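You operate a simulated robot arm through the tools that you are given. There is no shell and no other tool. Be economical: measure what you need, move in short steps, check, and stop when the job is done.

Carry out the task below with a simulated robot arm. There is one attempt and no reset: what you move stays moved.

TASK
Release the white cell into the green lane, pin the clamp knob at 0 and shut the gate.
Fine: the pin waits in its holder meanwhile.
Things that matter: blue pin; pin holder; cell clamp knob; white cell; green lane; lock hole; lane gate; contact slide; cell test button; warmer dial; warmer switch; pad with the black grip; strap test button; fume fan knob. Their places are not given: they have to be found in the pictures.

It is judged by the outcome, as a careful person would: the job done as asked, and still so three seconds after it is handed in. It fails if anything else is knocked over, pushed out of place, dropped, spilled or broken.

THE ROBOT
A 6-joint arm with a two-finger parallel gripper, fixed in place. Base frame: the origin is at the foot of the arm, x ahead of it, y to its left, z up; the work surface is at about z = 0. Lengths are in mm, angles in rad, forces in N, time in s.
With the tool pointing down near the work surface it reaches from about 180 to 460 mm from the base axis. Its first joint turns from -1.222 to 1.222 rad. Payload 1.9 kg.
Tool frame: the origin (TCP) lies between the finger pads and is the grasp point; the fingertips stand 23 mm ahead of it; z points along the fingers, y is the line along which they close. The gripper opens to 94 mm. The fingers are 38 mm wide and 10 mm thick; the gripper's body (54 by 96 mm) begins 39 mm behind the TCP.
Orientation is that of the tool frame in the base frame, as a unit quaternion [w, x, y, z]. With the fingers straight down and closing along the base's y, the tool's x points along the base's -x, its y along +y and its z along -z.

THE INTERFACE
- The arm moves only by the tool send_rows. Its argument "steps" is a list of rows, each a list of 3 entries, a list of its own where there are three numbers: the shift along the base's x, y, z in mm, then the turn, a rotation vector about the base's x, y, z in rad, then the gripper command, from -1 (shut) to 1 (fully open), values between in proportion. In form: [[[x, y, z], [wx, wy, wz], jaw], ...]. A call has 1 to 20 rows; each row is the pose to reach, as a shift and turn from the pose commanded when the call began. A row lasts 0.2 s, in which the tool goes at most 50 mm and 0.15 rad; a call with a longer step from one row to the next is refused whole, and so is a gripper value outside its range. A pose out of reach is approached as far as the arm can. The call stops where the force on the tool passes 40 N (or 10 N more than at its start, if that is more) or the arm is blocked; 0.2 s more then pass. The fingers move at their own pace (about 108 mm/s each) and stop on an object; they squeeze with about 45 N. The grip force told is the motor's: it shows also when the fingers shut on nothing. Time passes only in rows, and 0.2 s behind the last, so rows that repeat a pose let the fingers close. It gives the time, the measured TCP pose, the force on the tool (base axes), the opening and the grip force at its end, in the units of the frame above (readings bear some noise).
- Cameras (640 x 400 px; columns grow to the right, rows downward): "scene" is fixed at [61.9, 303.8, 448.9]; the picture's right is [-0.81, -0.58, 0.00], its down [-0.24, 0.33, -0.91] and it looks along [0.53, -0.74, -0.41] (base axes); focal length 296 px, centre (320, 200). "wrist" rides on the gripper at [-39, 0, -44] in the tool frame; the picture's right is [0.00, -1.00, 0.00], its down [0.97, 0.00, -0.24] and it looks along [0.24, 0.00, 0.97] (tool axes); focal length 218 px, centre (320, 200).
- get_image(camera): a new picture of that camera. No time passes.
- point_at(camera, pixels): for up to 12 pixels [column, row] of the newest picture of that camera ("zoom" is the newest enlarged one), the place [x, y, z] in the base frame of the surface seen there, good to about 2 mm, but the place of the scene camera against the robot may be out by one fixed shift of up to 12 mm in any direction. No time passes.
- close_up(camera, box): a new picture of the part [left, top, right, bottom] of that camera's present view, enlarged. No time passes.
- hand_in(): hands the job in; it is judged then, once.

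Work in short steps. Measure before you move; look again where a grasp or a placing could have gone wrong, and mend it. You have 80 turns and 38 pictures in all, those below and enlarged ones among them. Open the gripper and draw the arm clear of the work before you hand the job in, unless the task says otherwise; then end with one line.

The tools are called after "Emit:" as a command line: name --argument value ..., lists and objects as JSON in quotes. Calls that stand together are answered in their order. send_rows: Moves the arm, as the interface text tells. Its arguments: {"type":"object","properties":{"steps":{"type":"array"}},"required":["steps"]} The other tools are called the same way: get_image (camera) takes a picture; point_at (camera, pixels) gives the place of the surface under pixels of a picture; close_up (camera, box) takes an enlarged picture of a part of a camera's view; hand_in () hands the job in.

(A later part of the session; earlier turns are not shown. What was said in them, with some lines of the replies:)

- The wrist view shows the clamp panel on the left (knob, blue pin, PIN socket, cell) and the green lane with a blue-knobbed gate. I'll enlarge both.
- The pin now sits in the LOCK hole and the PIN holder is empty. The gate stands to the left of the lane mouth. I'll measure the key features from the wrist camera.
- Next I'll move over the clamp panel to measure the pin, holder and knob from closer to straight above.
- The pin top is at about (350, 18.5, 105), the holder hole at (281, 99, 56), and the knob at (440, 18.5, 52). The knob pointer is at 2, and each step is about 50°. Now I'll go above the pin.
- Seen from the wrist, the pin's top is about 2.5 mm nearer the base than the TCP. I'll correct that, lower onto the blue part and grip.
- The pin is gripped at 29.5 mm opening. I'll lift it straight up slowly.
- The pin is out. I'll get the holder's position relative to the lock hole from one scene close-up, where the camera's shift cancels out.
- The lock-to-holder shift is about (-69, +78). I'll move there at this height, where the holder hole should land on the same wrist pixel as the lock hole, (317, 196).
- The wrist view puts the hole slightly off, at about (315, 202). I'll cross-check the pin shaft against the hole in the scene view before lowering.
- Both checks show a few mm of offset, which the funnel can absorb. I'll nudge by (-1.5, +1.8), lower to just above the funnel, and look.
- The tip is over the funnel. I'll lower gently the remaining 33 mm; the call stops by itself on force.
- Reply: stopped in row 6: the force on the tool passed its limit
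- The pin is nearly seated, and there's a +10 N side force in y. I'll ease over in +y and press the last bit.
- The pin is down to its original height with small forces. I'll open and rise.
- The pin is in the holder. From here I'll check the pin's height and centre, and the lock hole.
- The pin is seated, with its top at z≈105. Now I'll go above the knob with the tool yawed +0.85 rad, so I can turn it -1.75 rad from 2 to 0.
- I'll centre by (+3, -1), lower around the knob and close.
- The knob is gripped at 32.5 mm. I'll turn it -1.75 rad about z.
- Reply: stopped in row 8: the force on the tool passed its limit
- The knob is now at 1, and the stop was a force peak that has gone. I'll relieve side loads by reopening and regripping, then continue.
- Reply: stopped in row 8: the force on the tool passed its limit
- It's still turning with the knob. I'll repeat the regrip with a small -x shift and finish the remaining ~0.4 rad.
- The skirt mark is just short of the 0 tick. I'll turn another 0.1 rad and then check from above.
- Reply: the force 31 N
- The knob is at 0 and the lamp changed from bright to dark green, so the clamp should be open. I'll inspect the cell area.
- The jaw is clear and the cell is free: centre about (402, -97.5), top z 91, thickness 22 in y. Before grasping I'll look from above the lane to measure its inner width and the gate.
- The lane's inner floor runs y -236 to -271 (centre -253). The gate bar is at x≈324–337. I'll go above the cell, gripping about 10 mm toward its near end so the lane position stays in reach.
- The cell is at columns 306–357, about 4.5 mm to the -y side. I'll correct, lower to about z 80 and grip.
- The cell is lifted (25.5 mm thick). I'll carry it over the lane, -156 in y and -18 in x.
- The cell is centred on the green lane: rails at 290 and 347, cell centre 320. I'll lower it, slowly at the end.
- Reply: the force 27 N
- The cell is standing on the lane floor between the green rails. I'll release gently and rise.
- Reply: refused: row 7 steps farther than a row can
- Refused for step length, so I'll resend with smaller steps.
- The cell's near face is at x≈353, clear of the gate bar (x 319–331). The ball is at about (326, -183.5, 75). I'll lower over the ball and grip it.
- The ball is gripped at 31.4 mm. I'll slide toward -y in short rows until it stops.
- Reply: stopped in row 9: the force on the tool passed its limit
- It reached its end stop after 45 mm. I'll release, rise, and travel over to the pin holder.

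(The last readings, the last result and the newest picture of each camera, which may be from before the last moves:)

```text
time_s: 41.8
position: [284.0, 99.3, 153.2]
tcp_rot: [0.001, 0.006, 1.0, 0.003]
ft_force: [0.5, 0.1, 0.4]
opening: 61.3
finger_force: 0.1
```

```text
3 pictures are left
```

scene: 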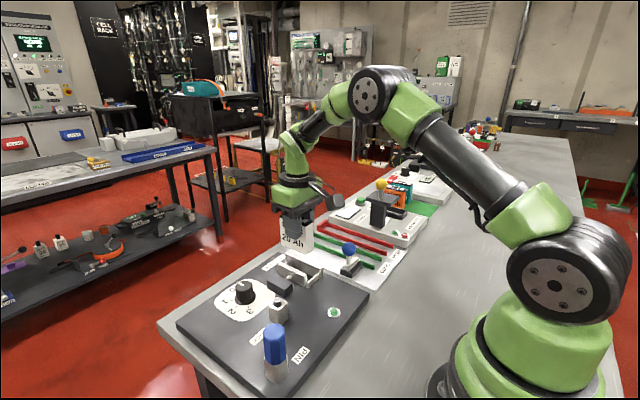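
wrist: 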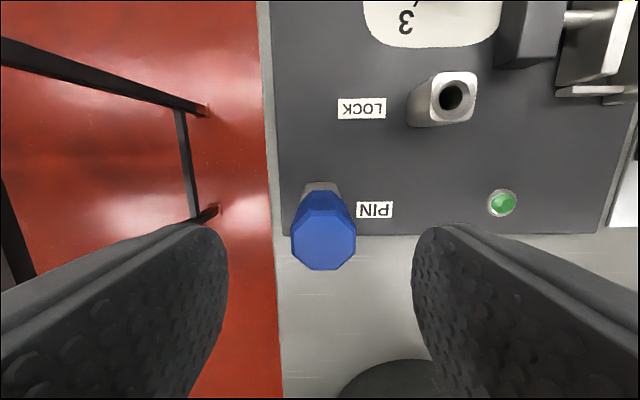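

The pin is at column 323.5, row 239, so I'll correct by (-2, -1.6). Then lower, grip and lift.

Emit:
send_rows --steps '[[[-2, -1.6, -25], [0, 0, 0], 0.3], [[-2, -1.6, -50], [0, 0, 0], 0.3], [[-2, -1.6, -67], [0, 0, 0], 0.3], [[-2, -1.6, -67], [0, 0, 0], 0.3], [[-2, -1.6, -67], [0, 0, 0], -0.5], [[-2, -1.6, -67], [0, 0, 0], -1], [[-2, -1.6, -67], [0, 0, 0], -1]]'

Emit:
send_rows --steps '[[[0, 0, 15], [0, 0, 0], -1], [[0, 0, 30], [0, 0, 0], -1], [[0, 0, 45], [0, 0, 0], -1], [[0, 0, 60], [0, 0, 0], -1], [[0, 0, 60], [0, 0, 0], -1], [[17, -20, 60], [0, 0, 0], -1], [[40, -47, 60], [0, 0, 0], -1], [[68, -78.7, 60], [0, 0, 0], -1], [[68, -78.7, 60], [0, 0, 0], -1], [[68, -78.7, 45], [0, 0, 0], -1], [[68, -78.7, 34], [0, 0, 0], -1], [[68, -78.7, 34], [0, 0, 0], -1]]'

Emit:
close_up --camera "scene" --box '[230, 250, 330, 350]'

```text
time_s: 43.4
position: [280.7, 99.2, 85.3]
tcp_rot: [0.0, 0.006, 1.0, 0.002]
ft_force: [-2.3, 17.8, -3.0]
opening: 29.6
finger_force: 45.0
```

```text
time_s: 46.0
position: [347.9, 17.3, 122.3]
tcp_rot: [0.002, 0.006, 1.0, 0.003]
ft_force: [0.6, 0.6, -0.8]
opening: 29.5
finger_force: 44.9
```

```text
4.00 times, centred on (280, 300) of scene
```

zoom: 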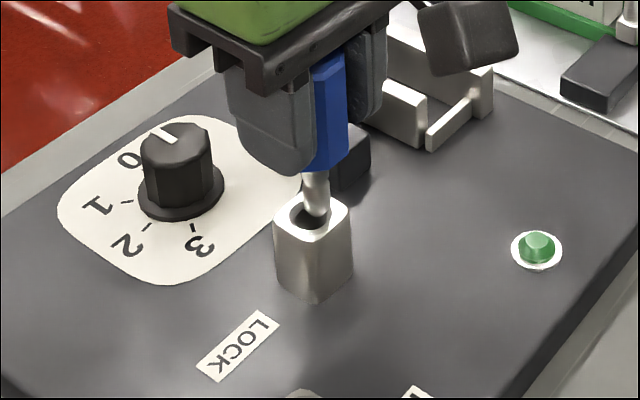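

Emit:
point_at --camera "zoom" --pixels '[[317, 185], [317, 195], [316, 207], [307, 190], [326, 190], [279, 223], [345, 206], [309, 196], [314, 237], [286, 205], [335, 225]]'

```text
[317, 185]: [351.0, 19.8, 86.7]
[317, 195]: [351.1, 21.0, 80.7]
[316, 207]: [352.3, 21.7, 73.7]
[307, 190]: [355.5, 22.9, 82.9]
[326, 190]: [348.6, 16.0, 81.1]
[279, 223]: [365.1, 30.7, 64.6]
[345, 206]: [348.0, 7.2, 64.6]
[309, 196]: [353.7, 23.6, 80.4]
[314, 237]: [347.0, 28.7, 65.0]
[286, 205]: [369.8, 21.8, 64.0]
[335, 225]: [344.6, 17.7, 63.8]
```

The scene measurement puts the pin axis about (3, 2.5) mm short of the hole centre. I'll shift by (+2, +2.4) and lower gently.

Emit:
send_rows --steps '[[[2, 2.4, 0], [0, 0, 0], -1], [[2, 2.4, -6], [0, 0, 0], -1], [[2, 2.4, -12], [0, 0, 0], -1], [[2, 2.4, -17], [0, 0, 0], -1], [[2, 2.4, -22], [0, 0, 0], -1], [[2, 2.4, -27], [0, 0, 0], -1], [[2, 2.4, -31], [0, 0, 0], -1], [[2, 2.4, -34], [0, 0, 0], -1], [[2, 2.4, -35], [0, 0, 0], -1]]'

```text
time_s: 48.0
position: [349.9, 20.3, 86.4]
tcp_rot: [0.0, 0.006, 1.0, 0.002]
ft_force: [-8.7, 2.6, 14.7]
opening: 29.4
finger_force: 45.0
```

It's seated: full depth with a 15 N upward reaction. I'll release, rise and retreat.

Emit:
send_rows --steps '[[[0, 0, 0], [0, 0, 0], 0], [[0, 0, 0], [0, 0, 0], 0.3], [[0, 0, 30], [0, 0, 0], 0.3], [[0, 0, 75], [0, 0, 0], 0.3], [[-15, -15, 115], [0, 0, 0], 0.4], [[-35, -45, 140], [0, 0, 0], 0.6], [[-55, -85, 160], [0, 0, 0], 0.8], [[-70, -120, 180], [0, 0, 0], 1], [[-75, -130, 190], [0, 0, 0], 1], [[-75, -130, 190], [0, 0, 0], 1]]'

Emit:
get_image --camera "wrist"

Emit:
close_up --camera "scene" --box '[210, 190, 430, 390]'

```text
time_s: 50.2
position: [275.1, -109.1, 275.7]
tcp_rot: [0.001, 0.006, 1.0, 0.002]
ft_force: [0.0, 0.3, 0.3]
opening: 93.8
finger_force: 0.1
```

```text
1 pictures are left
```

wrist: 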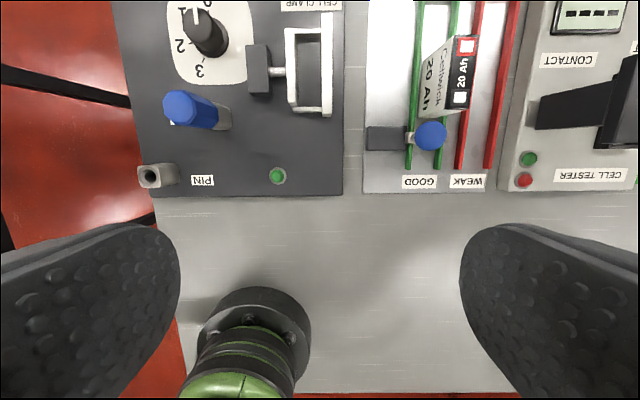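

```text
2.00 times, centred on (320, 290) of scene
```

zoom: 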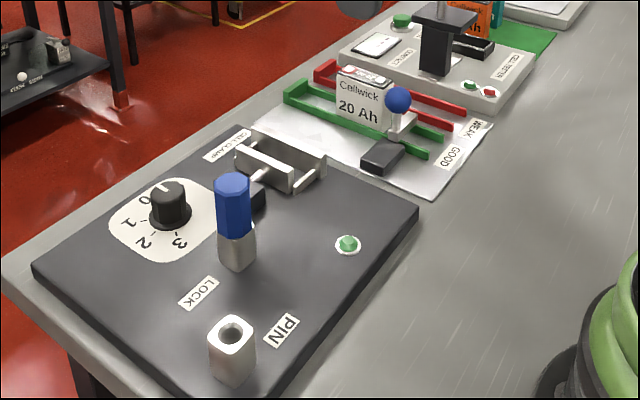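

Emit:
point_at --camera "wrist" --pixels '[[182, 108], [205, 16], [200, 20], [196, 12], [430, 136], [456, 100]]'

Emit:
point_at --camera "zoom" --pixels '[[232, 180], [163, 184], [169, 192], [398, 98], [408, 125]]'

```text
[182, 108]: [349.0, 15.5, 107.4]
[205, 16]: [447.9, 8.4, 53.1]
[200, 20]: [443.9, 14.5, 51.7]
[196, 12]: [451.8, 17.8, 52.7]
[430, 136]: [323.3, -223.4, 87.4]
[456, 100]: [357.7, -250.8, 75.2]
```

```text
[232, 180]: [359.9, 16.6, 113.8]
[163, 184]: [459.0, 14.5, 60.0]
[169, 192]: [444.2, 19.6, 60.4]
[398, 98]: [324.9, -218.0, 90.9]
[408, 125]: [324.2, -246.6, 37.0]
```

The pin is fully in the lock, the knob is at 0, the gate is shut across the lane, and the cell is standing behind it. Handing in.

Emit:
hand_in

```text
The job is handed in.
```

The job is handed in: the white cell stands in the green lane with the gate shut, and the clamp knob is at 0 with the blue pin back in the lock hole.
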